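You operate a simulated robot arm through the tools that you are given. There is no shell and no other tool. Be economical: measure what you need, move in short steps, check, and stop when the job is done.

You run a simulated robot arm. Do the job below in one go: nothing can be reset, and whatever is moved stays where it is left.

JOB
Set right what has fallen over on the side counter top. At the end: the teal pot plant stands where the brown mug stood; the purple mug is on the black trivet; the green packet (marked "PEAS"), which lies on its side on the side counter top, stands upright there; the teal cracker box (marked "CRACKERS"), which lies on its side on the side counter top, stands upright there; the brown mug stands where the purple mug stood; whatever was shut is shut again. Leave all else as you found it, and nothing knocked over.

It is judged by the outcome, as a careful person would: the job done as asked, and still so three seconds after it is handed in. It fails if anything else is knocked over, pushed out of place, dropped, spilled or broken.

ROBOT AND FRAMES
A 6-joint arm with a two-finger parallel gripper, fixed in place. Base frame: the origin is at the foot of the arm, x ahead of it, y to its left, z up; the work surface is at about z = 0.92. Lengths are in m, angles in degrees, forces in N, time in s.
With the tool pointing down near the work surface it reaches from about 0.22 to 0.62 m from the base axis. Its first joint turns from -66.0 to 66.0 degrees. Payload 2.7 kg.
Tool frame: the origin (TCP) lies between the finger pads and is the grasp point; the fingertips stand 0.023 m ahead of it; z points along the fingers, y is the line along which they close. Largest opening 0.094 m; finger width 0.038, thickness 0.01; the body of the gripper, 0.054 by 0.096 m, starts 0.039 m behind the TCP.
Orientation is told as [roll, pitch, yaw] about the base's x, y, z axes, in that order, counted from this pose: with the fingers straight down and closing along the base's y, the tool's x points along the base's -x, its y along +y and its z along -z.

CONTROLS
- The arm moves only by the tool apply_moves. Its argument "increments" is a list of rows, each a list of 3 entries, a list of its own where there are three numbers: the shift along the tool's x, y, z in units of 200 mm (1.0 is 200 mm), then the turn, a rotation vector about the tool's x, y, z in units of 45 degrees (1.0 is 45 degrees), then the finger opening in m, from 0 to 0.094. In form: [[[x, y, z], [ax, ay, az], claw], ...]. A call has 1 to 10 rows; each row is the pose to reach, as a shift and turn from the pose commanded when the call began, along the tool's axes at that moment. A call with a number of a shift or a turn outside -1 to 1 is refused whole. A row lasts 0.2 s, in which the tool goes at most 0.05 m and 8.6 degrees; a call with a longer step from one row to the next is refused whole, and so is a gripper value outside its range. A pose out of reach is approached as far as the arm can. The call stops where the force on the tool passes 40 N (or 10 N more than at its start, if that is more) or the arm is blocked; 0.2 s more then pass. The fingers move at their own pace (about 0.045 m/s each) and stop on an object; they squeeze with about 32 N. The grip force told is the motor's: it shows also when the fingers shut on nothing. Time passes only in rows, and 0.2 s behind the last, so rows that repeat a pose let the fingers close. It gives the time, the measured TCP pose, the force on the tool (base axes), the opening and the grip force at its end, in the units of the frame above (readings bear some noise).
- Cameras (640 x 400 px; columns grow to the right, rows downward): "scene" is fixed at [0.0768, -0.437, 1.3981]; the picture's right is [0.75, -0.66, 0.00], its down [-0.43, -0.49, -0.76] and it looks along [0.50, 0.57, -0.65] (base axes); focal length 245 px, centre (320, 200). "wrist" rides on the gripper at [-0.039, 0, -0.044] in the tool frame; the picture's right is [0.00, -1.00, 0.00], its down [0.97, 0.00, -0.24] and it looks along [0.24, 0.00, 0.97] (tool axes); focal length 218 px, centre (320, 200). There is no depth. A picture from a camera that has moved, and an enlarged one, comes with that camera's place and axes in the base frame and with its lens.
- camera(camera): a new picture of that camera. The clock stands still meanwhile.
- enlarge(camera, box): a new picture of the part [left, top, right, bottom] of that camera's present view, enlarged. The clock stands still meanwhile.
- finish_job(): hands the job in; it is judged then, once.

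Work in short steps. Places have to be worked out from the pictures, the camera data and where the tool is seen: move nearer, look again, correct. Check each grasp and each placing, and mend what went wrong. You have 120 turns and 76 pictures in all, those below and enlarged ones among them. Open the gripper and draw the arm clear of the work before you hand the job in, unless the task says otherwise; then end with one line.

The tools are called by a JSON object that holds its "method" and its "body". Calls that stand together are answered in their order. apply_moves: Moves the arm, as the interface text tells. Its arguments: {"type":"object","properties":{"increments":{"type":"array"}},"required":["increments"]} The other tools are called the same way: camera (camera) takes a picture; enlarge (camera, box) takes an enlarged picture of a part of a camera's view; finish_job () hands the job in.

At the start:

```text
clock: 0.0
eef_pos: [0.3261, 0.0263, 1.2183]
tcp_rot: [0.0, 0.1, 0.1]
wrist_force: [0.1, 0.5, 0.4]
width: 0.094
grasp_force: 0.0
```

scene: 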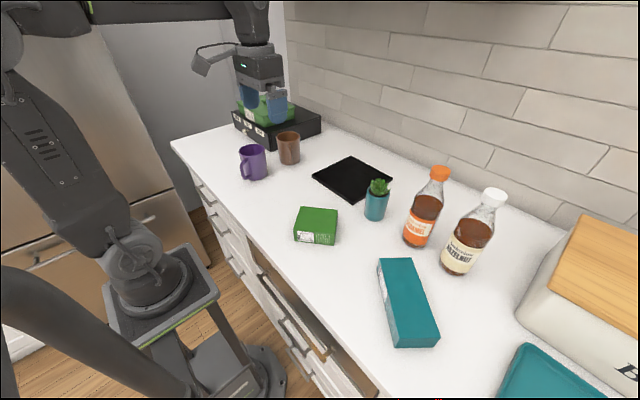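
wrist: 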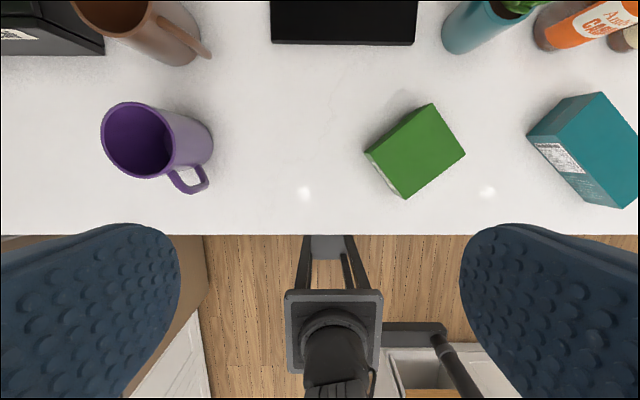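

I begin with close views of the objects to work out their sizes and places.

{"method": "enlarge", "body": {"camera": "scene", "box": [220, 110, 420, 250]}}

{"method": "enlarge", "body": {"camera": "scene", "box": [280, 190, 480, 360]}}

{"method": "enlarge", "body": {"camera": "wrist", "box": [340, 0, 640, 240]}}

```text
2.86 times, centred on (320, 180) of scene
camera zoom: at [0.0768, -0.437, 1.3981], right [0.75, -0.66, 0.0], down [-0.43, -0.49, -0.76], along [0.5, 0.57, -0.65], focal length 699 px, centre (320, 257)
```

zoom: 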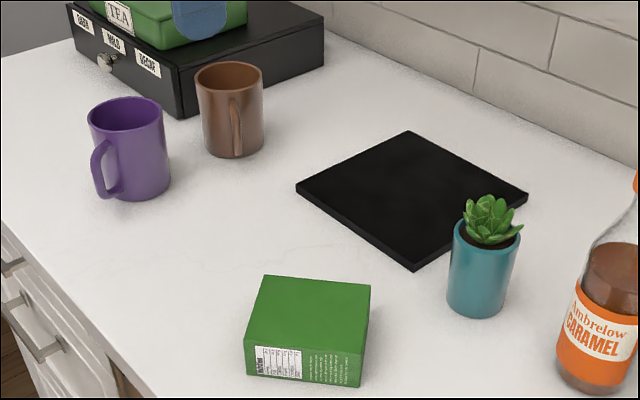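

```text
2.35 times, centred on (380, 275) of scene
camera zoom: at [0.0768, -0.437, 1.3981], right [0.75, -0.66, 0.0], down [-0.43, -0.49, -0.76], along [0.5, 0.57, -0.65], focal length 576 px, centre (179, 24)
```

zoom: 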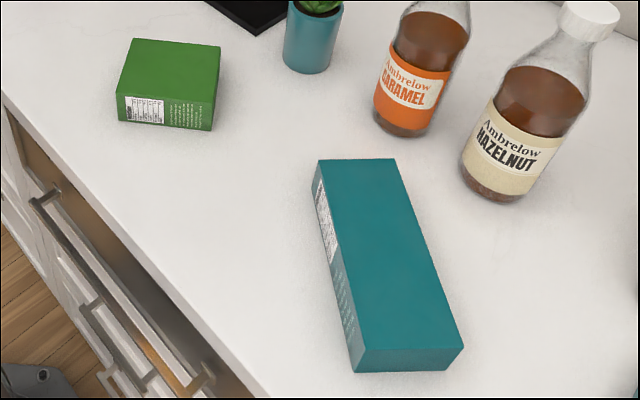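

```text
1.67 times, centred on (490, 120) of wrist
camera zoom: at [0.3654, 0.0263, 1.2626], right [0.0, -1.0, 0.0], down [-0.97, 0.0, 0.24], along [-0.24, 0.0, -0.97], focal length 364 px, centre (37, 333)
```

zoom: 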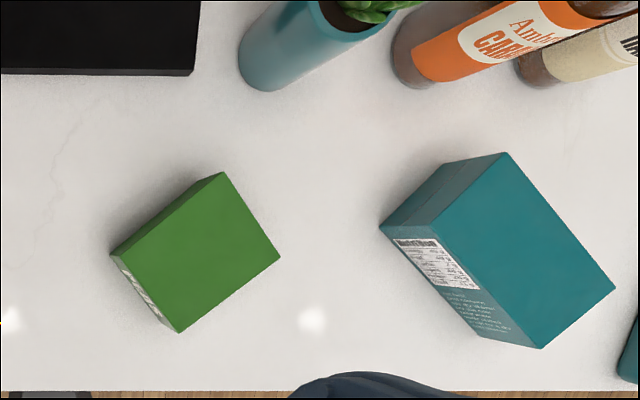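

The top ends (by the label headers) look to be the +x+y end of the cracker box and the -x+y end of the packet. First the purple mug, estimated at (0.35, 0.215): I move above it to look.

{"method": "apply_moves", "body": {"increments": [[[-0.04, 0.22, 0.02], [0, 0, 0], 0.094], [[-0.08, 0.45, 0.04], [0, 0, 0], 0.094], [[-0.13, 0.68, 0.07], [0, 0, 0], 0.094], [[-0.17, 0.88, 0.09], [0, 0, 0], 0.094], [[-0.17, 0.95, 0.09], [0, 0, 0], 0.094]]}}

{"method": "camera", "body": {"camera": "wrist"}}

```text
clock: 1.2
eef_pos: [0.362, 0.2159, 1.1994]
tcp_rot: [0.1, 0.1, -0.1]
wrist_force: [-0.4, 0.5, -0.8]
width: 0.0942
grasp_force: 0.0
```

```text
70 pictures are left
camera wrist: at [0.4005, 0.2164, 1.2437], right [0.0, -1.0, 0.0], down [-0.97, 0.0, 0.24], along [-0.24, 0.0, -0.97], focal length 218 px, centre (320, 200)
```

wrist: 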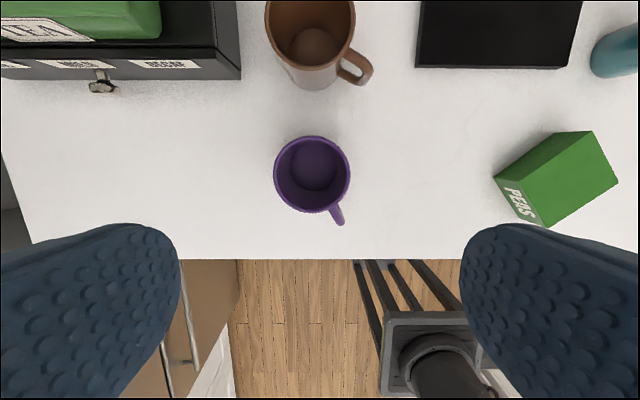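

The purple mug's rim is centred near (0.370, 0.2255), about 0.08 m wide with the rim at z≈1.015, and the handle points to -x/-y. I descend to just above the rim and check.

{"method": "apply_moves", "body": {"increments": [[[-0.04, 0.048, 0.2], [0, 0, 0], 0.094], [[-0.04, 0.048, 0.42], [0, 0, 0], 0.094], [[-0.04, 0.048, 0.62], [0, 0, 0], 0.094], [[-0.04, 0.048, 0.67], [0, 0, 0], 0.094], [[-0.04, 0.048, 0.67], [0, 0, 0], 0.094]]}}

{"method": "camera", "body": {"camera": "wrist"}}

{"method": "enlarge", "body": {"camera": "scene", "box": [200, 100, 360, 200]}}

```text
clock: 2.4
eef_pos: [0.3694, 0.2248, 1.0656]
tcp_rot: [0.0, 0.0, 0.0]
wrist_force: [0.0, -0.4, 0.8]
width: 0.0939
grasp_force: 0.0
```

```text
69 pictures are left
camera wrist: at [0.4087, 0.2251, 1.1096], right [0.0, -1.0, 0.0], down [-0.97, 0.0, 0.24], along [-0.24, 0.0, -0.97], focal length 218 px, centre (320, 200)
```

wrist: 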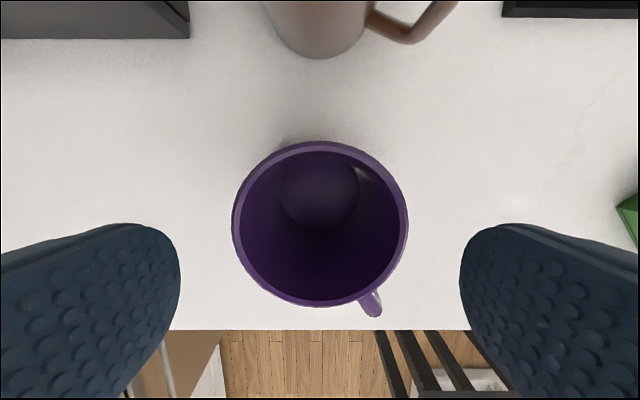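

```text
4.00 times, centred on (280, 150) of scene
camera zoom: at [0.0768, -0.437, 1.3981], right [0.75, -0.66, 0.0], down [-0.43, -0.49, -0.76], along [0.5, 0.57, -0.65], focal length 979 px, centre (480, 400)
```

zoom: 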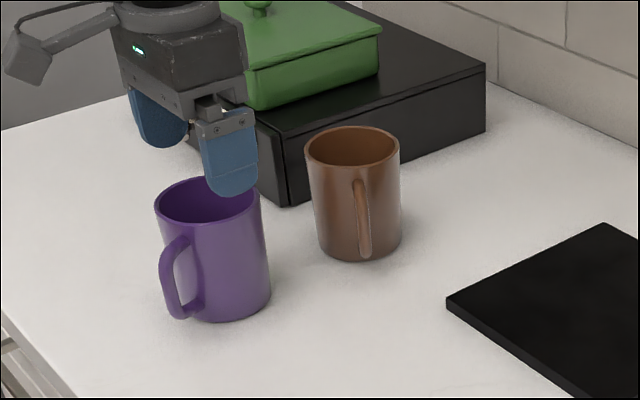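

The mug is centred at (0.374, 0.225), between the fingers. I go down to z≈0.985 and close.

{"method": "apply_moves", "body": {"increments": [[[-0.024, 0, 0.15], [0, 0, 0], 0.094], [[-0.024, 0, 0.3], [0, 0, 0], 0.094], [[-0.024, 0, 0.4], [0, 0, 0], 0.094], [[-0.024, 0, 0.4], [0, 0, 0], 0.094], [[-0.024, 0, 0.4], [0, 0, 0], 0.06], [[-0.024, 0, 0.4], [0, 0, 0], 0.06], [[-0.024, 0, 0.4], [0, 0, 0], 0.06], [[-0.024, 0, 0.4], [0, 0, 0], 0.06]]}}

```text
clock: 4.2
eef_pos: [0.3748, 0.2252, 0.9853]
tcp_rot: [0.0, 0.1, 0.0]
wrist_force: [-0.3, 0.7, -0.3]
width: 0.0802
grasp_force: 31.8
```

Grip confirmed at 0.080 m. I lift the mug straight up to z≈1.135.

{"method": "apply_moves", "body": {"increments": [[[0, 0, -0.1], [0, 0, 0], 0.06], [[0, 0, -0.3], [0, 0, 0], 0.06], [[0, 0, -0.5], [0, 0, 0], 0.06], [[0, 0, -0.7], [0, 0, 0], 0.06], [[-0.15, -0.15, -0.75], [0, 0, 0], 0.06], [[-0.3, -0.3, -0.75], [0, 0, 0], 0.06], [[-0.45, -0.45, -0.75], [0, 0, 0], 0.06], [[-0.5, -0.5, -0.75], [0, 0, 0], 0.06]]}}

{"method": "camera", "body": {"camera": "scene"}}

{"method": "camera", "body": {"camera": "wrist"}}

```text
clock: 6.0
eef_pos: [0.4714, 0.1255, 1.1362]
tcp_rot: [0.0, 0.1, 0.0]
wrist_force: [0.0, 0.8, -3.2]
width: 0.0799
grasp_force: 32.3
```

```text
67 pictures are left
```

scene: 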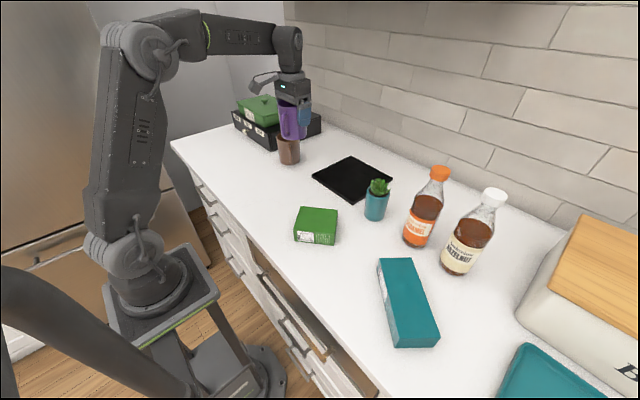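

```text
66 pictures are left
camera wrist: at [0.5106, 0.1256, 1.1794], right [0.0, -1.0, 0.0], down [-0.97, 0.0, 0.24], along [-0.24, 0.0, -0.97], focal length 218 px, centre (320, 200)
```

wrist: 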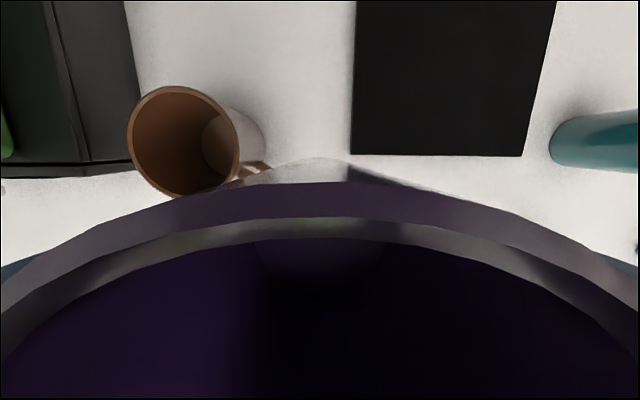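

The trivet's near edge is at x≈0.501 and its y spans -0.101…0.092, so I carry the mug to (0.585, -0.005) and lower it to just above contact.

{"method": "apply_moves", "body": {"increments": [[[-0.15, -0.15, 0], [0, 0, 0], 0.06], [[-0.3, -0.32, 0], [0, 0, 0], 0.06], [[-0.45, -0.49, 0], [0, 0, 0], 0.06], [[-0.57, -0.62, 0], [0, 0, 0], 0.06], [[-0.57, -0.652, 0], [0, 0, 0], 0.06], [[-0.57, -0.652, 0.2], [0, 0, 0], 0.06], [[-0.57, -0.652, 0.4], [0, 0, 0], 0.06], [[-0.57, -0.652, 0.58], [0, 0, 0], 0.06], [[-0.57, -0.652, 0.65], [0, 0, 0], 0.06], [[-0.57, -0.652, 0.65], [0, 0, 0], 0.06]]}}

{"method": "enlarge", "body": {"camera": "scene", "box": [280, 90, 440, 210]}}

```text
clock: 8.2
eef_pos: [0.5872, -0.006, 1.0055]
tcp_rot: [-0.1, 0.0, 0.0]
wrist_force: [0.7, -0.7, -2.9]
width: 0.08
grasp_force: 32.4
```

```text
3.33 times, centred on (360, 150) of scene
camera zoom: at [0.0769, -0.4371, 1.3981], right [0.75, -0.66, 0.0], down [-0.43, -0.49, -0.76], along [0.5, 0.57, -0.65], focal length 816 px, centre (187, 367)
```

zoom: 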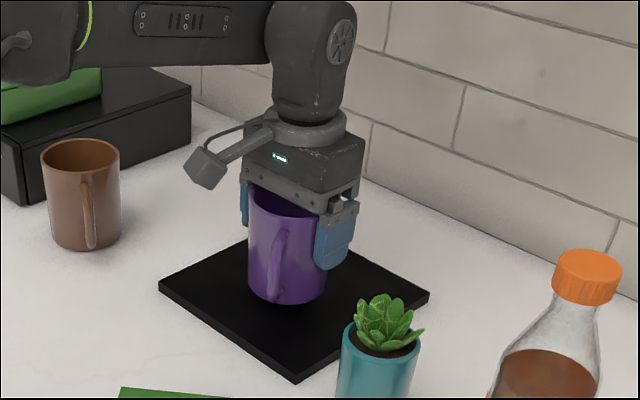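

The mug hangs just over the trivet. I lower in small steps until I feel contact.

{"method": "apply_moves", "body": {"increments": [[[0, 0, 0.015], [0, 0, 0], 0.06], [[0, 0, 0.03], [0, 0, 0], 0.06], [[0, 0, 0.04], [0, 0, 0], 0.06]]}}

```text
clock: 9.0
eef_pos: [0.5872, -0.0039, 0.9976]
tcp_rot: [0.0, 0.0, 0.0]
wrist_force: [-0.1, -0.5, -2.3]
width: 0.0803
grasp_force: 32.3
```

{"method": "apply_moves", "body": {"increments": [[[0, 0, 0.007], [0, 0, 0], 0.06], [[0, 0, 0.014], [0, 0, 0], 0.06], [[0, 0, 0.02], [0, 0, 0], 0.06]]}}

```text
clock: 9.8
eef_pos: [0.587, -0.0054, 0.9977]
tcp_rot: [0.1, -0.3, 0.0]
wrist_force: [-4.0, 1.5, 15.6]
width: 0.0802
grasp_force: 31.8
```

Contact is felt (15 N), with the mug resting on the trivet. I open and draw straight up.

{"method": "apply_moves", "body": {"increments": [[[0, 0, -0.005], [0, 0, 0], 0.08], [[0, 0, -0.008], [0, 0, 0], 0.094], [[0, 0, -0.008], [0, 0, 0], 0.094], [[0, 0, -0.05], [0, 0, 0], 0.094], [[0, 0, -0.2], [0, 0, 0], 0.094], [[0, 0, -0.4], [0, 0, 0], 0.094], [[0, 0, -0.6], [0, 0, 0], 0.094], [[0, 0, -0.8], [0, 0, 0], 0.094]]}}

{"method": "enlarge", "body": {"camera": "scene", "box": [280, 90, 440, 210]}}

```text
clock: 11.6
eef_pos: [0.5805, -0.0051, 1.1533]
tcp_rot: [0.0, 0.3, 0.1]
wrist_force: [-0.9, -0.4, 0.2]
width: 0.0942
grasp_force: 0.1
out of reach, approached as far as the arm can: row 8
```

```text
3.33 times, centred on (360, 150) of scene
camera zoom: at [0.0769, -0.437, 1.3981], right [0.75, -0.66, 0.0], down [-0.43, -0.49, -0.76], along [0.5, 0.57, -0.65], focal length 816 px, centre (187, 367)
```

zoom: 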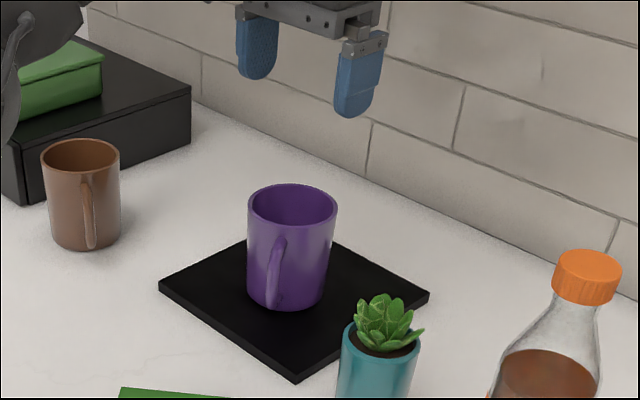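

The purple mug stands on the trivet. The brown mug is at about (0.514, 0.225) with its handle at azimuth ≈240°, so I go over it turning the tool about +60° yaw, in two calls.

{"method": "apply_moves", "body": {"increments": [[[0.08, 0.17, 0], [0, 0, -0.16], 0.094], [[0.16, 0.34, 0], [0, 0, -0.32], 0.094], [[0.24, 0.52, 0], [0, 0, -0.48], 0.094], [[0.32, 0.7, 0], [0, 0, -0.64], 0.094], [[0.4, 0.88, 0], [0, 0, -0.8], 0.094], [[0.45, 1.0, 0], [0, 0, -0.96], 0.094], [[0.45, 1.0, 0], [0, 0, -1.0], 0.094]]}}

{"method": "camera", "body": {"camera": "wrist"}}

```text
clock: 13.2
eef_pos: [0.4935, 0.1965, 1.1538]
tcp_rot: [0.1, -0.1, 45.1]
wrist_force: [-0.5, -0.3, -1.1]
width: 0.094
grasp_force: 0.1
```

```text
63 pictures are left
camera wrist: at [0.5198, 0.224, 1.1972], right [0.71, -0.71, 0.0], down [-0.69, -0.69, 0.24], along [-0.17, -0.17, -0.97], focal length 218 px, centre (320, 200)
```

wrist: 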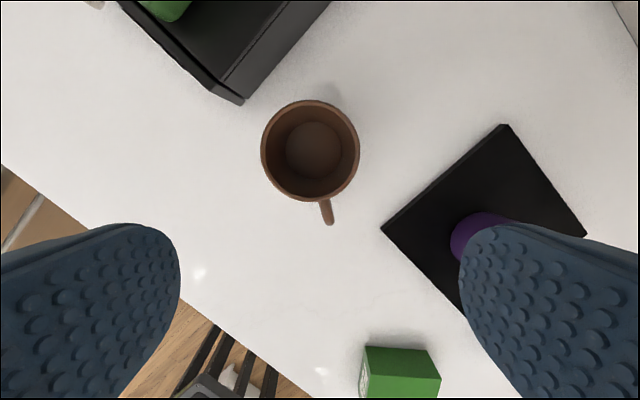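

Brown mug measured at (0.511, 0.227), same size as the purple one, and at 45° yaw the fingers already clear the handle. I descend over it and close.

{"method": "apply_moves", "body": {"increments": [[[-0.17, 0.046, 0.1], [0, 0, 0], 0.094], [[-0.17, 0.046, 0.3], [0, 0, 0], 0.094], [[-0.17, 0.046, 0.45], [0, 0, 0], 0.094], [[-0.17, 0.046, 0.6], [0, 0, 0], 0.094], [[-0.17, 0.046, 0.75], [0, 0, 0], 0.094], [[-0.17, 0.046, 0.845], [0, 0, 0], 0.094], [[-0.17, 0.046, 0.845], [0, 0, 0], 0.06], [[-0.17, 0.046, 0.845], [0, 0, 0], 0.06], [[-0.17, 0.046, 0.845], [0, 0, 0], 0.06], [[-0.17, 0.046, 0.845], [0, 0, 0], 0.06]]}}

```text
clock: 15.4
eef_pos: [0.5102, 0.2266, 0.9836]
tcp_rot: [0.0, 0.1, 44.9]
wrist_force: [1.8, -1.3, -0.2]
width: 0.0797
grasp_force: 32.0
```

Gripped. I lift 4 cm, carry it to the purple mug's old spot (0.374, 0.225), and lower it.

{"method": "apply_moves", "body": {"increments": [[[0, 0, -0.1], [0, 0, 0], 0.06], [[0, 0, -0.2], [0, 0, 0], 0.06], [[0.12, 0.118, -0.2], [0, 0, 0], 0.06], [[0.26, 0.255, -0.2], [0, 0, 0], 0.06], [[0.4, 0.392, -0.2], [0, 0, 0], 0.06], [[0.486, 0.475, -0.2], [0, 0, 0], 0.06], [[0.486, 0.475, -0.2], [0, 0, 0], 0.06], [[0.486, 0.475, -0.1], [0, 0, 0], 0.06], [[0.486, 0.475, -0.03], [0, 0, 0], 0.06], [[0.486, 0.475, -0.01], [0, 0, 0], 0.06]]}}

```text
clock: 17.6
eef_pos: [0.3732, 0.2241, 0.9841]
tcp_rot: [-0.1, 0.0, 45.0]
wrist_force: [-0.7, 0.5, -2.2]
width: 0.0801
grasp_force: 32.6
```

{"method": "apply_moves", "body": {"increments": [[[0, 0, 0.008], [0, 0, 0], 0.06], [[0, 0, 0.016], [0, 0, 0], 0.06], [[0, 0, 0.022], [0, 0, 0], 0.06]]}}

```text
clock: 18.4
eef_pos: [0.3742, 0.2259, 0.9827]
tcp_rot: [-0.1, -0.4, 45.1]
wrist_force: [-8.2, -1.1, 20.5]
width: 0.08
grasp_force: 31.7
```

The mug is down. I release and rise.

{"method": "apply_moves", "body": {"increments": [[[0, 0, -0.01], [0, 0, 0], 0.08], [[0, 0, -0.012], [0, 0, 0], 0.094], [[0, 0, -0.012], [0, 0, 0], 0.094], [[0, 0, -0.05], [0, 0, 0], 0.094], [[0, 0, -0.2], [0, 0, 0], 0.094], [[0, 0, -0.4], [0, 0, 0], 0.094], [[0, 0, -0.6], [0, 0, 0], 0.094], [[0, 0, -0.85], [0, 0, 0], 0.094]]}}

{"method": "camera", "body": {"camera": "wrist"}}

{"method": "enlarge", "body": {"camera": "scene", "box": [340, 150, 480, 260]}}

```text
clock: 20.2
eef_pos: [0.3719, 0.2232, 1.1513]
tcp_rot: [-0.1, 0.0, 45.0]
wrist_force: [0.1, -0.2, -0.9]
width: 0.0943
grasp_force: 0.1
```

```text
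62 pictures are left
camera wrist: at [0.3996, 0.2511, 1.1958], right [0.71, -0.71, 0.0], down [-0.69, -0.69, 0.24], along [-0.17, -0.17, -0.97], focal length 218 px, centre (320, 200)
```

wrist: 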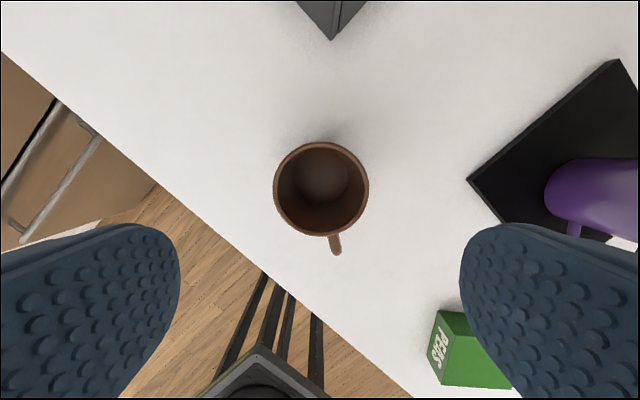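

```text
3.64 times, centred on (410, 205) of scene
camera zoom: at [0.0768, -0.4371, 1.3981], right [0.75, -0.66, 0.0], down [-0.43, -0.49, -0.76], along [0.5, 0.57, -0.65], focal length 890 px, centre (-7, 182)
```

zoom: 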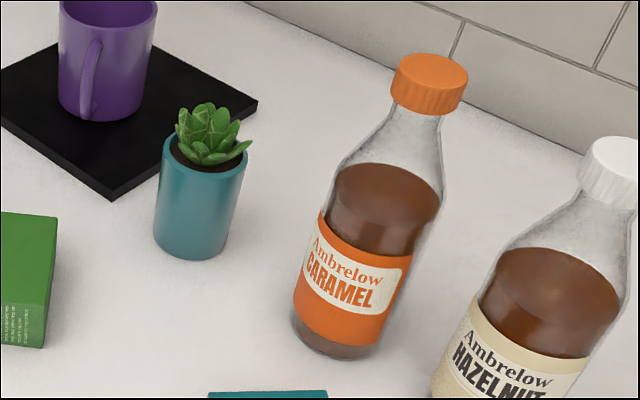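

The brown mug stands at the purple one's old spot. The pot plant is near (0.515, -0.166), rim z≈1.0, leaves to ≈1.04. I move toward it, returning yaw to 0.

{"method": "apply_moves", "body": {"increments": [[[0.09, -0.17, 0], [0, 0, 0.16], 0.094], [[0.18, -0.34, -0.03], [0, 0, 0.32], 0.094], [[0.27, -0.51, -0.06], [0, 0, 0.48], 0.094], [[0.36, -0.69, -0.1], [0, 0, 0.64], 0.094], [[0.46, -0.884, -0.1], [0, 0, 0.82], 0.094], [[0.46, -0.884, -0.1], [0, 0, 1.0], 0.094], [[0.46, -0.884, -0.1], [0, 0, 1.0], 0.094]]}}

{"method": "apply_moves", "body": {"increments": [[[-0.06, -0.22, 0], [0, 0, 0], 0.094], [[-0.12, -0.44, 0], [0, 0, 0], 0.094], [[-0.18, -0.66, 0], [0, 0, 0], 0.094], [[-0.25, -0.88, 0], [0, 0, 0], 0.094], [[-0.3, -0.97, 0], [0, 0, 0], 0.094], [[-0.3, -0.97, 0], [0, 0, 0], 0.094]]}}

{"method": "camera", "body": {"camera": "wrist"}}

```text
clock: 21.8
eef_pos: [0.4332, 0.0344, 1.1723]
tcp_rot: [0.0, -0.1, 0.0]
wrist_force: [-1.1, -0.1, -0.2]
width: 0.0938
grasp_force: 0.1
```

```text
clock: 23.2
eef_pos: [0.4953, -0.1611, 1.1691]
tcp_rot: [0.0, 0.1, 0.0]
wrist_force: [-0.1, -0.3, 1.0]
width: 0.094
grasp_force: 0.0
```

```text
60 pictures are left
camera wrist: at [0.5335, -0.16, 1.2138], right [0.0, -1.0, 0.0], down [-0.97, 0.0, 0.24], along [-0.24, 0.0, -0.97], focal length 218 px, centre (320, 200)
```

wrist: 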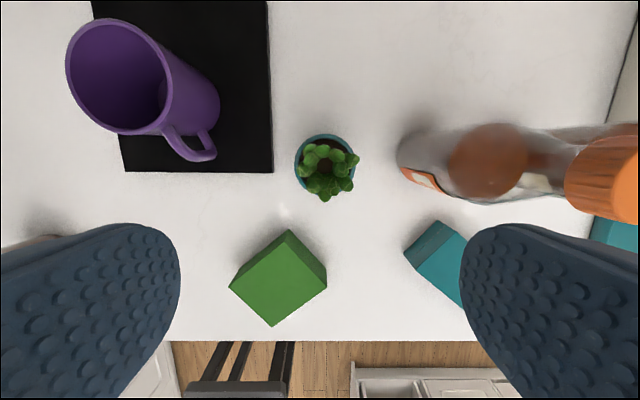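

{"method": "enlarge", "body": {"camera": "wrist", "box": [270, 120, 390, 215]}}

```text
4.21 times, centred on (330, 168) of wrist
camera zoom: at [0.5335, -0.16, 1.2138], right [0.0, -1.0, 0.0], down [-0.97, 0.0, 0.24], along [-0.24, 0.0, -0.97], focal length 919 px, centre (278, 337)
```

zoom: 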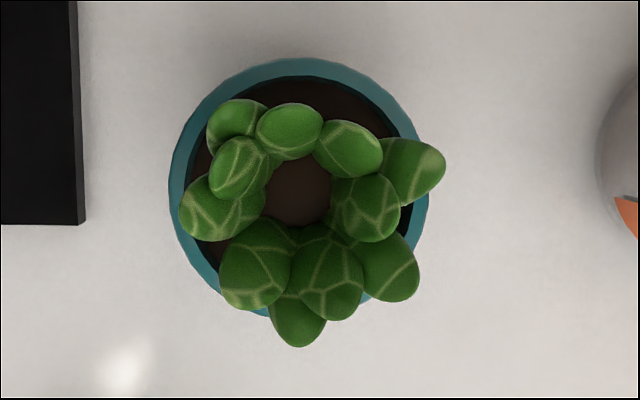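

Pot centred at (0.516, -0.165), 0.06 m across, and the leaves lie within the rim outline. I descend to z≈1.02 and check the clearance from the side.

{"method": "apply_moves", "body": {"increments": [[[-0.1, -0.02, 0.1], [0, 0, 0], 0.094], [[-0.1, -0.02, 0.3], [0, 0, 0], 0.094], [[-0.1, -0.02, 0.5], [0, 0, 0], 0.094], [[-0.1, -0.02, 0.65], [0, 0, 0], 0.094], [[-0.1, -0.02, 0.74], [0, 0, 0], 0.094], [[-0.1, -0.02, 0.74], [0, 0, 0], 0.094]]}}

{"method": "enlarge", "body": {"camera": "scene", "box": [320, 140, 440, 230]}}

{"method": "camera", "body": {"camera": "wrist"}}

```text
clock: 24.6
eef_pos: [0.5151, -0.1634, 1.0231]
tcp_rot: [0.0, 0.0, 0.0]
wrist_force: [-0.9, 0.5, -0.2]
width: 0.094
grasp_force: 0.0
```

```text
4.44 times, centred on (380, 185) of scene
camera zoom: at [0.0768, -0.437, 1.3981], right [0.75, -0.66, 0.0], down [-0.43, -0.49, -0.76], along [0.5, 0.57, -0.65], focal length 1088 px, centre (53, 267)
```

zoom: 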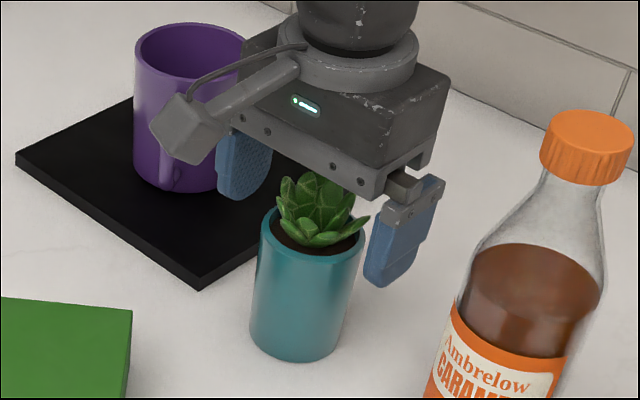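

```text
57 pictures are left
camera wrist: at [0.5533, -0.1634, 1.0671], right [0.0, -1.0, 0.0], down [-0.97, 0.0, 0.24], along [-0.24, 0.0, -0.97], focal length 218 px, centre (320, 200)
```

wrist: 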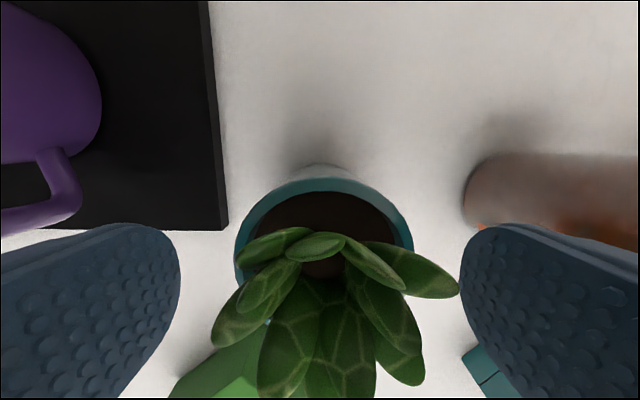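

The pot is centred between the fingers and the leaves are clear. I lower slowly to z≈1.009, watching the force, then close.

{"method": "apply_moves", "body": {"increments": [[[0, 0, 0.025], [0, 0, 0], 0.094], [[0, 0, 0.05], [0, 0, 0], 0.094], [[0, 0, 0.075], [0, 0, 0], 0.094], [[0, 0, 0.075], [0, 0, 0], 0.094]]}}

{"method": "enlarge", "body": {"camera": "scene", "box": [340, 150, 420, 230]}}

```text
clock: 25.6
eef_pos: [0.5128, -0.1633, 1.0064]
tcp_rot: [0.0, -0.2, 0.0]
wrist_force: [-0.3, 0.3, 0.3]
width: 0.0937
grasp_force: 0.1
```

```text
5.00 times, centred on (380, 190) of scene
camera zoom: at [0.0768, -0.437, 1.3981], right [0.75, -0.66, 0.0], down [-0.43, -0.49, -0.76], along [0.5, 0.57, -0.65], focal length 1224 px, centre (20, 250)
```

zoom: 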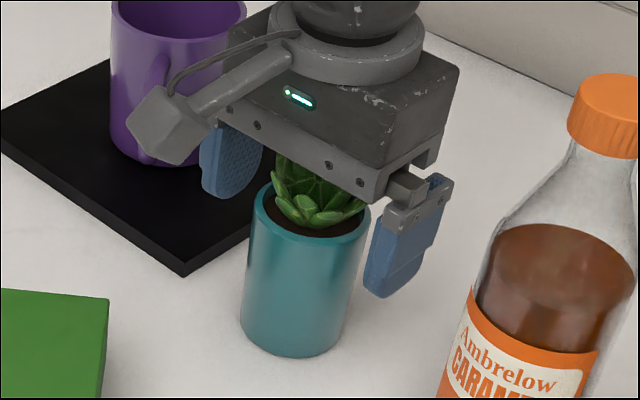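

No contact with the leaves at z≈1.006. I close on the pot.

{"method": "apply_moves", "body": {"increments": [[[0, 0, 0], [0, 0, 0], 0.07], [[0, 0, 0], [0, 0, 0], 0.05], [[0, 0, 0], [0, 0, 0], 0.04], [[0, 0, 0], [0, 0, 0], 0.04], [[0, 0, 0], [0, 0, 0], 0.04]]}}

{"method": "enlarge", "body": {"camera": "scene", "box": [340, 150, 420, 230]}}

```text
clock: 26.8
eef_pos: [0.5141, -0.1636, 1.0075]
tcp_rot: [-0.1, 0.0, 0.0]
wrist_force: [0.4, -0.7, -0.2]
width: 0.0593
grasp_force: 32.2
```

```text
5.00 times, centred on (380, 190) of scene
camera zoom: at [0.0768, -0.4371, 1.3981], right [0.75, -0.66, 0.0], down [-0.43, -0.49, -0.76], along [0.5, 0.57, -0.65], focal length 1224 px, centre (20, 250)
```

zoom: 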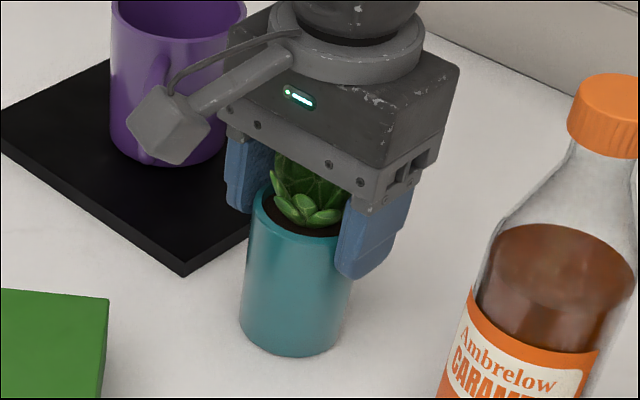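

Pot gripped at 0.059 m. I lift it 14 cm and swing it on a path nearer the robot, clear of the purple mug.

{"method": "apply_moves", "body": {"increments": [[[0, 0, -0.07], [0, 0, 0], 0.04], [[0, 0, -0.25], [0, 0, 0], 0.04], [[0, 0, -0.45], [0, 0, 0], 0.04], [[0, 0, -0.65], [0, 0, 0], 0.04], [[0.05, 0.05, -0.7], [0, 0, 0], 0.04], [[0.15, 0.24, -0.7], [0, 0, 0], 0.04], [[0.2, 0.45, -0.7], [0, 0, 0], 0.04], [[0.2, 0.68, -0.7], [0, 0, 0], 0.04], [[0.2, 0.88, -0.7], [0, 0, 0], 0.04], [[0.2, 0.97, -0.7], [0, 0, 0], 0.04]]}}

{"method": "camera", "body": {"camera": "scene"}}

```text
clock: 29.0
eef_pos: [0.4706, 0.0325, 1.1479]
tcp_rot: [0.0, 0.0, 0.1]
wrist_force: [-0.3, -0.3, -2.2]
width: 0.0593
grasp_force: 32.4
```

```text
54 pictures are left
```

scene: 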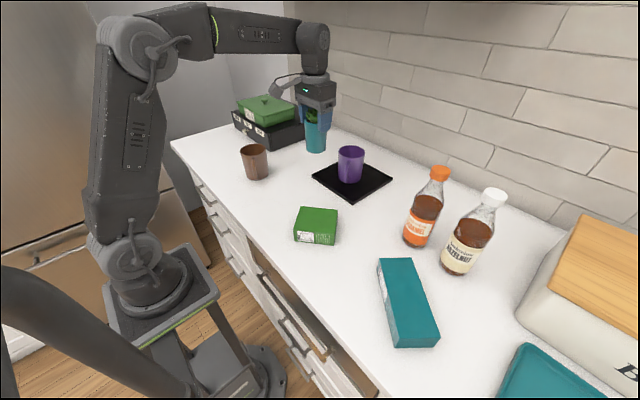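

The pot hangs straight. I carry it to the brown mug's old spot (0.511, 0.227) and lower it to just above the counter.

{"method": "apply_moves", "body": {"increments": [[[-0.04, 0.2, 0], [0, 0, 0], 0.04], [[-0.08, 0.42, 0], [0, 0, 0], 0.04], [[-0.12, 0.64, 0], [0, 0, 0], 0.04], [[-0.16, 0.85, 0], [0, 0, 0], 0.04], [[-0.19, 0.972, 0], [0, 0, 0], 0.04], [[-0.19, 0.972, 0.1], [0, 0, 0], 0.04], [[-0.19, 0.972, 0.3], [0, 0, 0], 0.04], [[-0.19, 0.972, 0.5], [0, 0, 0], 0.04], [[-0.19, 0.972, 0.64], [0, 0, 0], 0.04], [[-0.19, 0.972, 0.68], [0, 0, 0], 0.04]]}}

```text
clock: 31.2
eef_pos: [0.512, 0.2232, 1.0117]
tcp_rot: [0.0, 0.0, 0.1]
wrist_force: [0.9, -1.0, -2.3]
width: 0.0593
grasp_force: 32.4
```

{"method": "apply_moves", "body": {"increments": [[[0, 0, 0.01], [0, 0, 0], 0.04], [[0, 0, 0.02], [0, 0, 0], 0.04], [[0, 0, 0.028], [0, 0, 0], 0.04]]}}

```text
clock: 32.0
eef_pos: [0.5114, 0.2241, 1.0072]
tcp_rot: [0.1, -0.2, -0.1]
wrist_force: [-5.0, -1.8, 12.9]
width: 0.0593
grasp_force: 32.1
```

The pot touches down. I open and rise straight up.

{"method": "apply_moves", "body": {"increments": [[[0, 0, -0.004], [0, 0, 0], 0.065], [[0, 0, -0.006], [0, 0, 0], 0.094], [[0, 0, -0.006], [0, 0, 0], 0.094], [[0, 0, -0.006], [0, 0, 0], 0.094], [[0, 0, -0.1], [0, 0, 0], 0.094], [[0, 0, -0.3], [0, 0, 0], 0.094], [[0, 0, -0.5], [0, 0, 0], 0.094], [[0, 0, -0.7], [0, 0, 0], 0.094]]}}

{"method": "enlarge", "body": {"camera": "scene", "box": [220, 90, 400, 210]}}

{"method": "enlarge", "body": {"camera": "scene", "box": [285, 195, 345, 250]}}

{"method": "enlarge", "body": {"camera": "scene", "box": [360, 245, 450, 355]}}

```text
clock: 33.8
eef_pos: [0.5133, 0.2262, 1.1449]
tcp_rot: [0.1, -0.1, 0.0]
wrist_force: [-0.1, -0.2, -0.7]
width: 0.0939
grasp_force: 0.1
```

```text
3.33 times, centred on (310, 150) of scene
camera zoom: at [0.0768, -0.4371, 1.3981], right [0.75, -0.66, 0.0], down [-0.43, -0.49, -0.76], along [0.5, 0.57, -0.65], focal length 816 px, centre (353, 367)
```

zoom: 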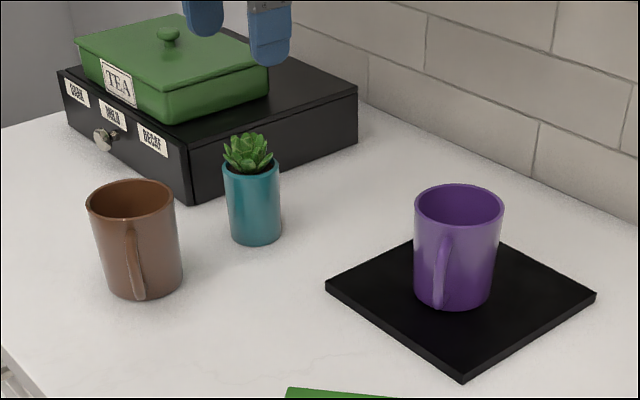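

```text
7.27 times, centred on (315, 222) of scene
camera zoom: at [0.0768, -0.4371, 1.3981], right [0.75, -0.66, 0.0], down [-0.43, -0.49, -0.76], along [0.5, 0.57, -0.65], focal length 1780 px, centre (356, 36)
```

zoom: 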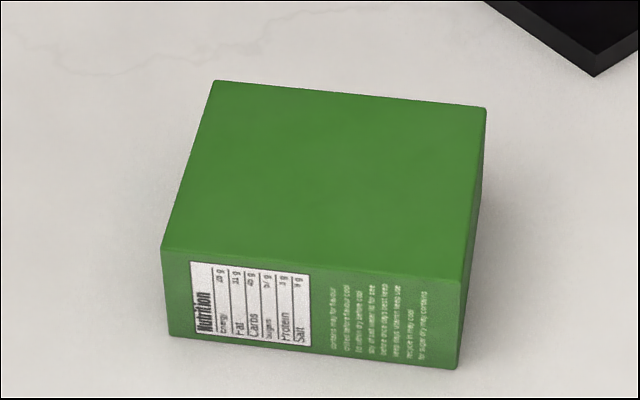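

```text
3.64 times, centred on (405, 300) of scene
camera zoom: at [0.0768, -0.4371, 1.3981], right [0.75, -0.66, 0.0], down [-0.43, -0.49, -0.76], along [0.5, 0.57, -0.65], focal length 890 px, centre (11, -164)
```

zoom: 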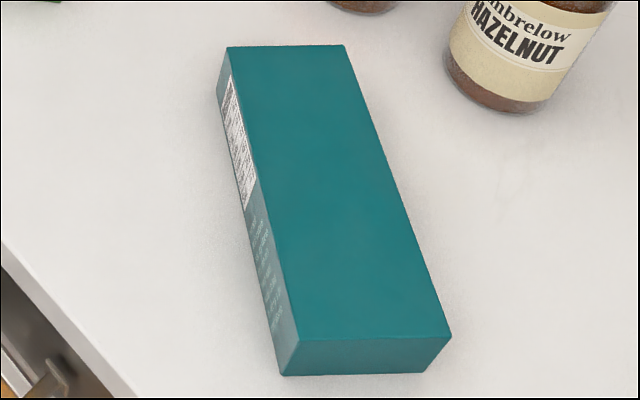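

All three swaps look right. Next the cracker box: I plan to grasp it near its top end, pivot it upright and set it down. I move over it with yaw about 45°.

{"method": "apply_moves", "body": {"increments": [[[0.1, -0.05, -0.1], [0, 0, 0], 0.094], [[0.22, -0.22, -0.16], [0, 0, 0], 0.094], [[0.34, -0.4, -0.22], [0, 0, 0], 0.094], [[0.46, -0.58, -0.275], [0, 0, 0], 0.094], [[0.58, -0.76, -0.275], [0, 0, 0], 0.094], [[0.665, -0.94, -0.275], [0, 0, 0], 0.094], [[0.665, -0.98, -0.275], [0, 0, 0], 0.094]]}}

{"method": "apply_moves", "body": {"increments": [[[0, -0.2, 0], [0, 0, -0.18], 0.094], [[0, -0.42, 0], [0, 0, -0.36], 0.094], [[0.02, -0.64, 0], [0, 0, -0.54], 0.094], [[0.04, -0.84, 0], [0, 0, -0.72], 0.094], [[0.05, -1.0, 0], [0, 0, -0.9], 0.094], [[0.05, -1.0, 0], [0, 0, -1.0], 0.094]]}}

{"method": "camera", "body": {"camera": "wrist"}}

```text
clock: 35.4
eef_pos: [0.3777, 0.0276, 1.2005]
tcp_rot: [0.0, 0.0, -0.1]
wrist_force: [-0.6, 0.3, -0.4]
width: 0.0937
grasp_force: 0.1
```

```text
clock: 36.8
eef_pos: [0.3688, -0.1716, 1.201]
tcp_rot: [-0.1, 0.0, 45.1]
wrist_force: [-0.6, 0.5, -0.2]
width: 0.0939
grasp_force: 0.0
```

```text
50 pictures are left
camera wrist: at [0.3969, -0.1434, 1.2456], right [0.71, -0.71, 0.0], down [-0.69, -0.69, 0.24], along [-0.17, -0.17, -0.97], focal length 218 px, centre (320, 200)
```

wrist: 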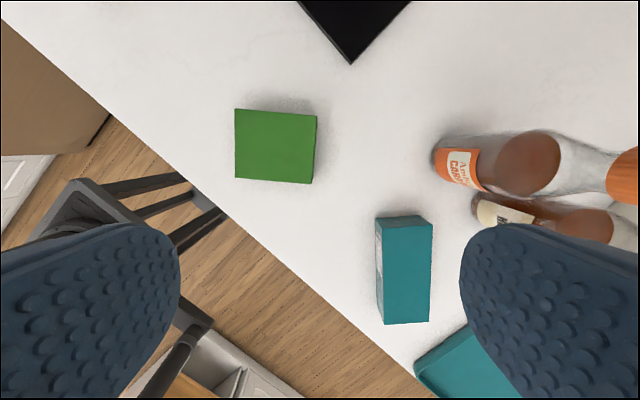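

Packet measured at (0.355, -0.105), long axis azimuth ≈ -50°. I go on over the cracker box.

{"method": "apply_moves", "body": {"increments": [[[0.13, -0.15, 0], [0, 0, 0], 0.094], [[0.27, -0.3, 0], [0, 0, 0], 0.094], [[0.41, -0.46, 0], [0, 0, 0], 0.094], [[0.55, -0.61, 0], [0, 0, 0], 0.094], [[0.555, -0.633, 0], [0, 0, 0], 0.094], [[0.555, -0.633, 0], [0, 0, 0], 0.094]]}}

{"method": "camera", "body": {"camera": "wrist"}}

```text
clock: 38.2
eef_pos: [0.3807, -0.3403, 1.2007]
tcp_rot: [0.0, 0.0, 45.0]
wrist_force: [-0.2, 0.2, 0.3]
width: 0.0937
grasp_force: 0.1
```

```text
49 pictures are left
camera wrist: at [0.4074, -0.3124, 1.2452], right [0.71, -0.71, 0.0], down [-0.69, -0.69, 0.24], along [-0.17, -0.17, -0.97], focal length 218 px, centre (320, 200)
```

wrist: 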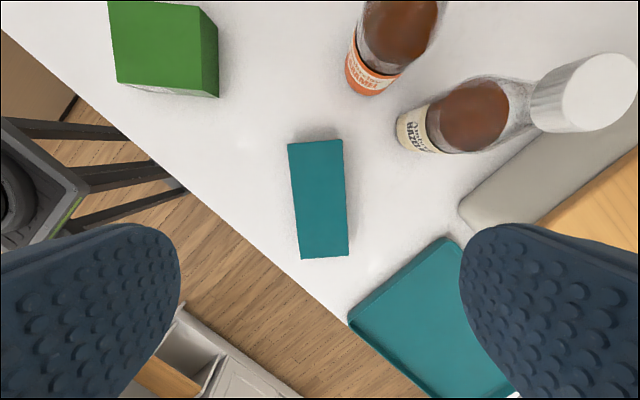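

Cracker box: centre (0.355, -0.3655), long axis azimuth 50°, 0.16 x 0.067, top at about z=0.965. I go above a grasp point 0.038 m toward its top end, with yaw 50°.

{"method": "apply_moves", "body": {"increments": [[[-0.009, 0.018, 0.15], [0, 0, -0.05], 0.094], [[-0.009, 0.018, 0.35], [0, 0, -0.11], 0.094], [[-0.009, 0.018, 0.55], [0, 0, -0.11], 0.094], [[-0.009, 0.018, 0.7], [0, 0, -0.11], 0.094], [[-0.009, 0.018, 0.7], [0, 0, -0.11], 0.094]]}}

{"method": "apply_moves", "body": {"increments": [[[0, 0, 0], [0, 0.15, 0], 0.094], [[0, 0, 0], [0, 0.3, 0], 0.094], [[0, 0, 0], [0, 0.444, 0], 0.094], [[0, 0, 0], [0, 0.444, 0], 0.094]]}}

{"method": "camera", "body": {"camera": "wrist"}}

{"method": "camera", "body": {"camera": "scene"}}

```text
clock: 39.4
eef_pos: [0.379, -0.3356, 1.0603]
tcp_rot: [0.0, -0.1, 50.0]
wrist_force: [-0.4, 0.3, -0.3]
width: 0.0939
grasp_force: 0.1
```

```text
clock: 40.4
eef_pos: [0.3784, -0.3363, 1.0598]
tcp_rot: [0.0, 20.0, 50.0]
wrist_force: [-0.8, -0.4, 0.6]
width: 0.0938
grasp_force: 0.0
```

```text
48 pictures are left
camera wrist: at [0.4119, -0.2963, 1.0891], right [0.77, -0.64, 0.0], down [-0.53, -0.64, 0.56], along [-0.36, -0.43, -0.83], focal length 218 px, centre (320, 200)
```

wrist: 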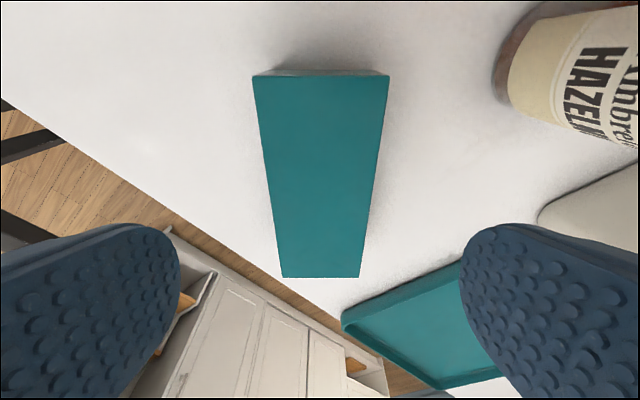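

```text
47 pictures are left
```

scene: 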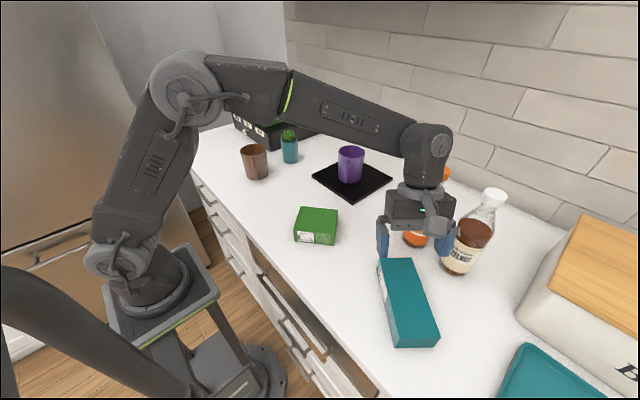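

The box is aligned between the fingers. I check how near the wrist joint is to the caramel bottle before descending.

{"method": "enlarge", "body": {"camera": "scene", "box": [360, 110, 500, 260]}}

```text
2.67 times, centred on (430, 185) of scene
camera zoom: at [0.0768, -0.437, 1.3981], right [0.75, -0.66, 0.0], down [-0.43, -0.49, -0.76], along [0.5, 0.57, -0.65], focal length 653 px, centre (27, 240)
```

zoom: 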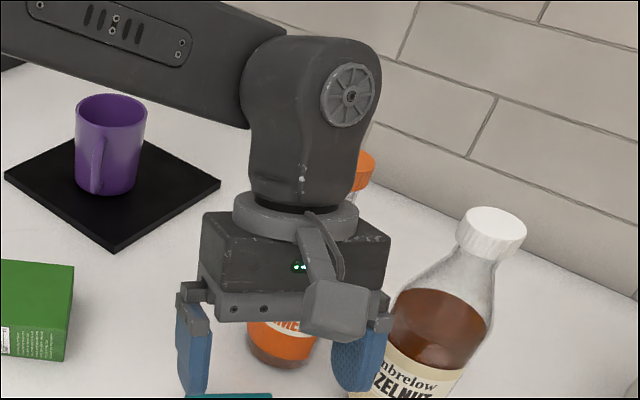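

Clearance after descent should be about 4 cm, so I descend vertically (along the tilted tool axes) to z≈0.955 and close.

{"method": "apply_moves", "body": {"increments": [[[-0.05, 0, 0.137], [0, 0, 0], 0.094], [[-0.1, 0, 0.274], [0, 0, 0], 0.094], [[-0.14, 0, 0.384], [0, 0, 0], 0.094], [[-0.17, 0, 0.466], [0, 0, 0], 0.094], [[-0.18, 0, 0.4935], [0, 0, 0], 0.094], [[-0.18, 0, 0.4935], [0, 0, 0], 0.07], [[-0.18, 0, 0.4935], [0, 0, 0], 0.05], [[-0.18, 0, 0.4935], [0, 0, 0], 0.05], [[-0.18, 0, 0.4935], [0, 0, 0], 0.05]]}}

{"method": "camera", "body": {"camera": "scene"}}

```text
clock: 42.4
eef_pos: [0.3797, -0.3358, 0.956]
tcp_rot: [0.0, 20.0, 49.9]
wrist_force: [0.2, 0.3, 0.2]
width: 0.0698
grasp_force: 32.0
```

```text
45 pictures are left
```

scene: 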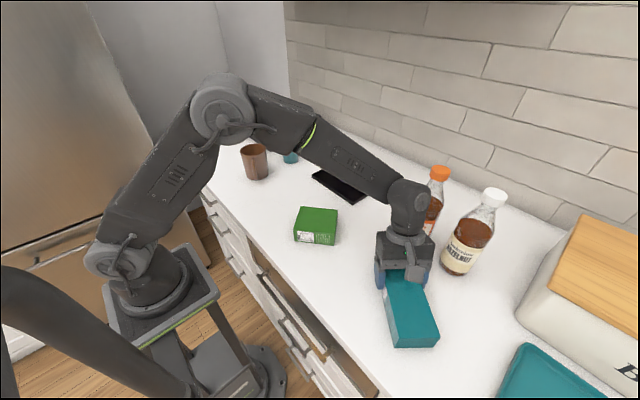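

Gripped at 0.070 m. I lift it straight up 12 cm.

{"method": "apply_moves", "body": {"increments": [[[0.02, 0, -0.055], [0, 0, 0], 0.05], [[0.07, 0, -0.193], [0, 0, 0], 0.05], [[0.14, 0, -0.385], [0, 0, 0], 0.05], [[0.205, 0, -0.564], [0, 0, 0], 0.05], [[0.205, 0, -0.564], [0, 0, 0], 0.05]]}}

{"method": "apply_moves", "body": {"increments": [[[0, 0, 0], [-0.062, 0, 0.171], 0.05], [[0, 0, 0], [-0.124, 0, 0.342], 0.05], [[0, 0, 0], [-0.186, 0, 0.513], 0.05], [[0, 0, 0], [-0.248, 0, 0.684], 0.05], [[0, 0, 0], [-0.31, 0, 0.855], 0.05], [[0, 0, 0], [-0.342, 0, 0.94], 0.05], [[0, 0, 0], [-0.342, 0, 0.94], 0.05]]}}

{"method": "camera", "body": {"camera": "scene"}}

```text
clock: 43.6
eef_pos: [0.377, -0.3332, 1.0767]
tcp_rot: [0.0, 20.0, 50.1]
wrist_force: [-0.2, 0.6, -0.8]
width: 0.0697
grasp_force: 32.0
```

```text
clock: 45.2
eef_pos: [0.3783, -0.3352, 1.0762]
tcp_rot: [-0.1, 20.0, 4.8]
wrist_force: [0.4, -1.2, -1.6]
width: 0.0698
grasp_force: 32.2
```

```text
44 pictures are left
```

scene: 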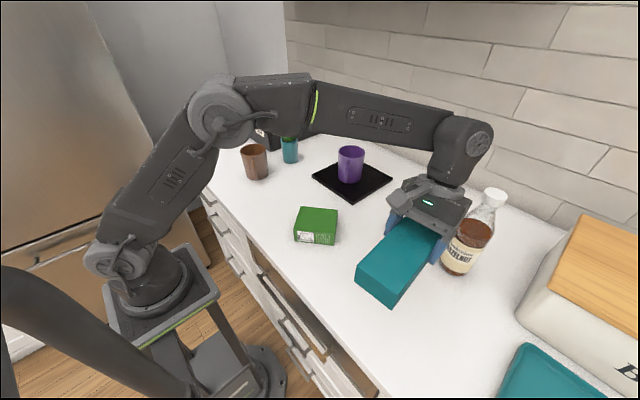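

The box is held level. I now tilt the tool outward: first 45°.

{"method": "apply_moves", "body": {"increments": [[[0, 0, 0], [0, -0.17, 0], 0.05], [[0, 0, 0], [0, -0.34, 0], 0.05], [[0, 0, 0], [0, -0.51, 0], 0.05], [[0, 0, 0], [0, -0.68, 0], 0.05], [[0, 0, 0], [0, -0.85, 0], 0.05], [[0, 0, 0], [0, -1.0, 0], 0.05], [[0, 0, 0], [0, -1.0, 0], 0.05]]}}

{"method": "camera", "body": {"camera": "scene"}}

```text
clock: 46.8
eef_pos: [0.3791, -0.3367, 1.076]
tcp_rot: [0.0, -25.1, 4.8]
wrist_force: [-0.4, -0.1, -2.7]
width: 0.0698
grasp_force: 32.0
```

```text
43 pictures are left
```

scene: 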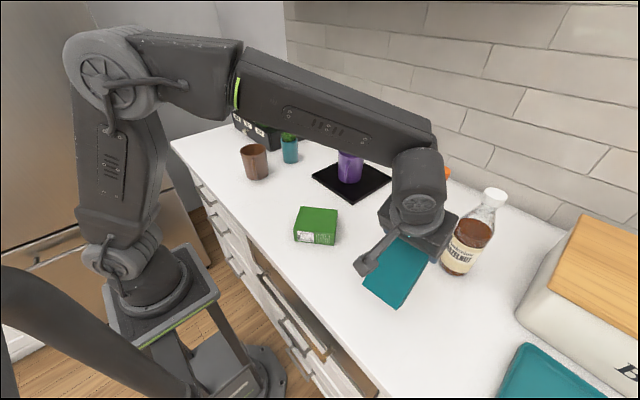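

{"method": "apply_moves", "body": {"increments": [[[0, 0, 0], [0, -0.17, 0], 0.05], [[0, 0, 0], [0, -0.34, 0], 0.05], [[0, 0, 0], [0, -0.51, 0], 0.05], [[0, 0, 0], [0, -0.68, 0], 0.05], [[0, 0, 0], [0, -0.85, 0], 0.05], [[0, 0, 0], [0, -1.0, 0], 0.05], [[0, 0, 0], [0, -1.0, 0], 0.05]]}}

{"method": "enlarge", "body": {"camera": "scene", "box": [300, 130, 520, 350]}}

```text
clock: 48.4
eef_pos: [0.3798, -0.336, 1.076]
tcp_rot: [0.0, -70.1, 4.9]
wrist_force: [-0.2, 0.3, -2.4]
width: 0.0698
grasp_force: 31.8
```

```text
1.82 times, centred on (410, 240) of scene
camera zoom: at [0.0768, -0.4371, 1.3981], right [0.75, -0.66, 0.0], down [-0.43, -0.49, -0.76], along [0.5, 0.57, -0.65], focal length 445 px, centre (156, 127)
```

zoom: 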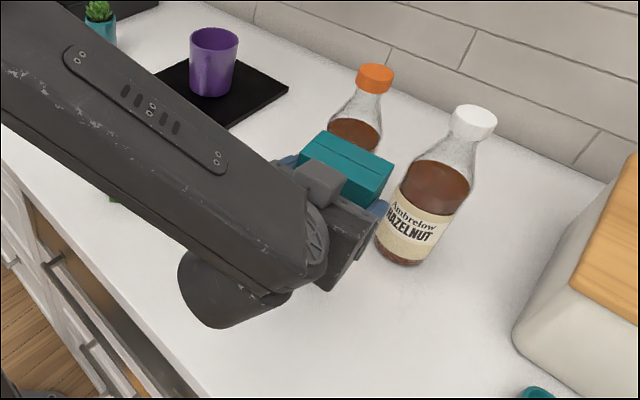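

The box is upright in the grip. I lower it 3 cm and then check.

{"method": "apply_moves", "body": {"increments": [[[0.05, 0, 0.018], [0, 0, 0], 0.05], [[0.1, 0, 0.036], [0, 0, 0], 0.05], [[0.141, 0, 0.051], [0, 0, 0], 0.05], [[0.141, 0, 0.051], [0, 0, 0], 0.05]]}}

{"method": "camera", "body": {"camera": "wrist"}}

```text
clock: 49.4
eef_pos: [0.3791, -0.3349, 1.0456]
tcp_rot: [0.0, -70.0, 4.9]
wrist_force: [-0.1, -0.5, -2.9]
width: 0.0694
grasp_force: 31.6
```

```text
41 pictures are left
camera wrist: at [0.3508, -0.3375, 1.0979], right [0.09, -1.0, 0.0], down [-0.56, -0.05, -0.83], along [0.83, 0.07, -0.56], focal length 218 px, centre (320, 200)
```

wrist: 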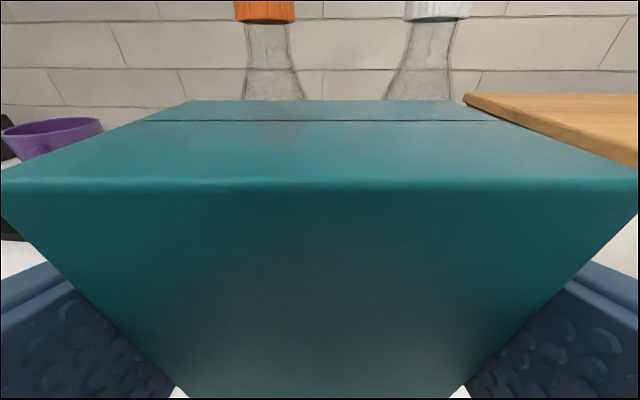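

{"method": "apply_moves", "body": {"increments": [[[0.0094, 0, 0.0034], [0, 0, 0], 0.05], [[0.0188, 0, 0.0068], [0, 0, 0], 0.05], [[0.0282, 0, 0.0102], [0, 0, 0], 0.05]]}}

```text
clock: 50.2
eef_pos: [0.3777, -0.3343, 1.04]
tcp_rot: [0.0, -69.9, 5.0]
wrist_force: [0.4, 0.4, -1.7]
width: 0.0698
grasp_force: 32.0
```

{"method": "apply_moves", "body": {"increments": [[[0.0071, 0, 0.0026], [0, 0, 0], 0.05], [[0.0141, 0, 0.0051], [0, 0, 0], 0.05], [[0.0188, 0, 0.0068], [0, 0, 0], 0.05]]}}

```text
clock: 51.0
eef_pos: [0.3774, -0.3371, 1.0381]
tcp_rot: [-0.4, -70.3, 5.2]
wrist_force: [-6.1, 3.7, 18.8]
width: 0.07
grasp_force: 32.1
```

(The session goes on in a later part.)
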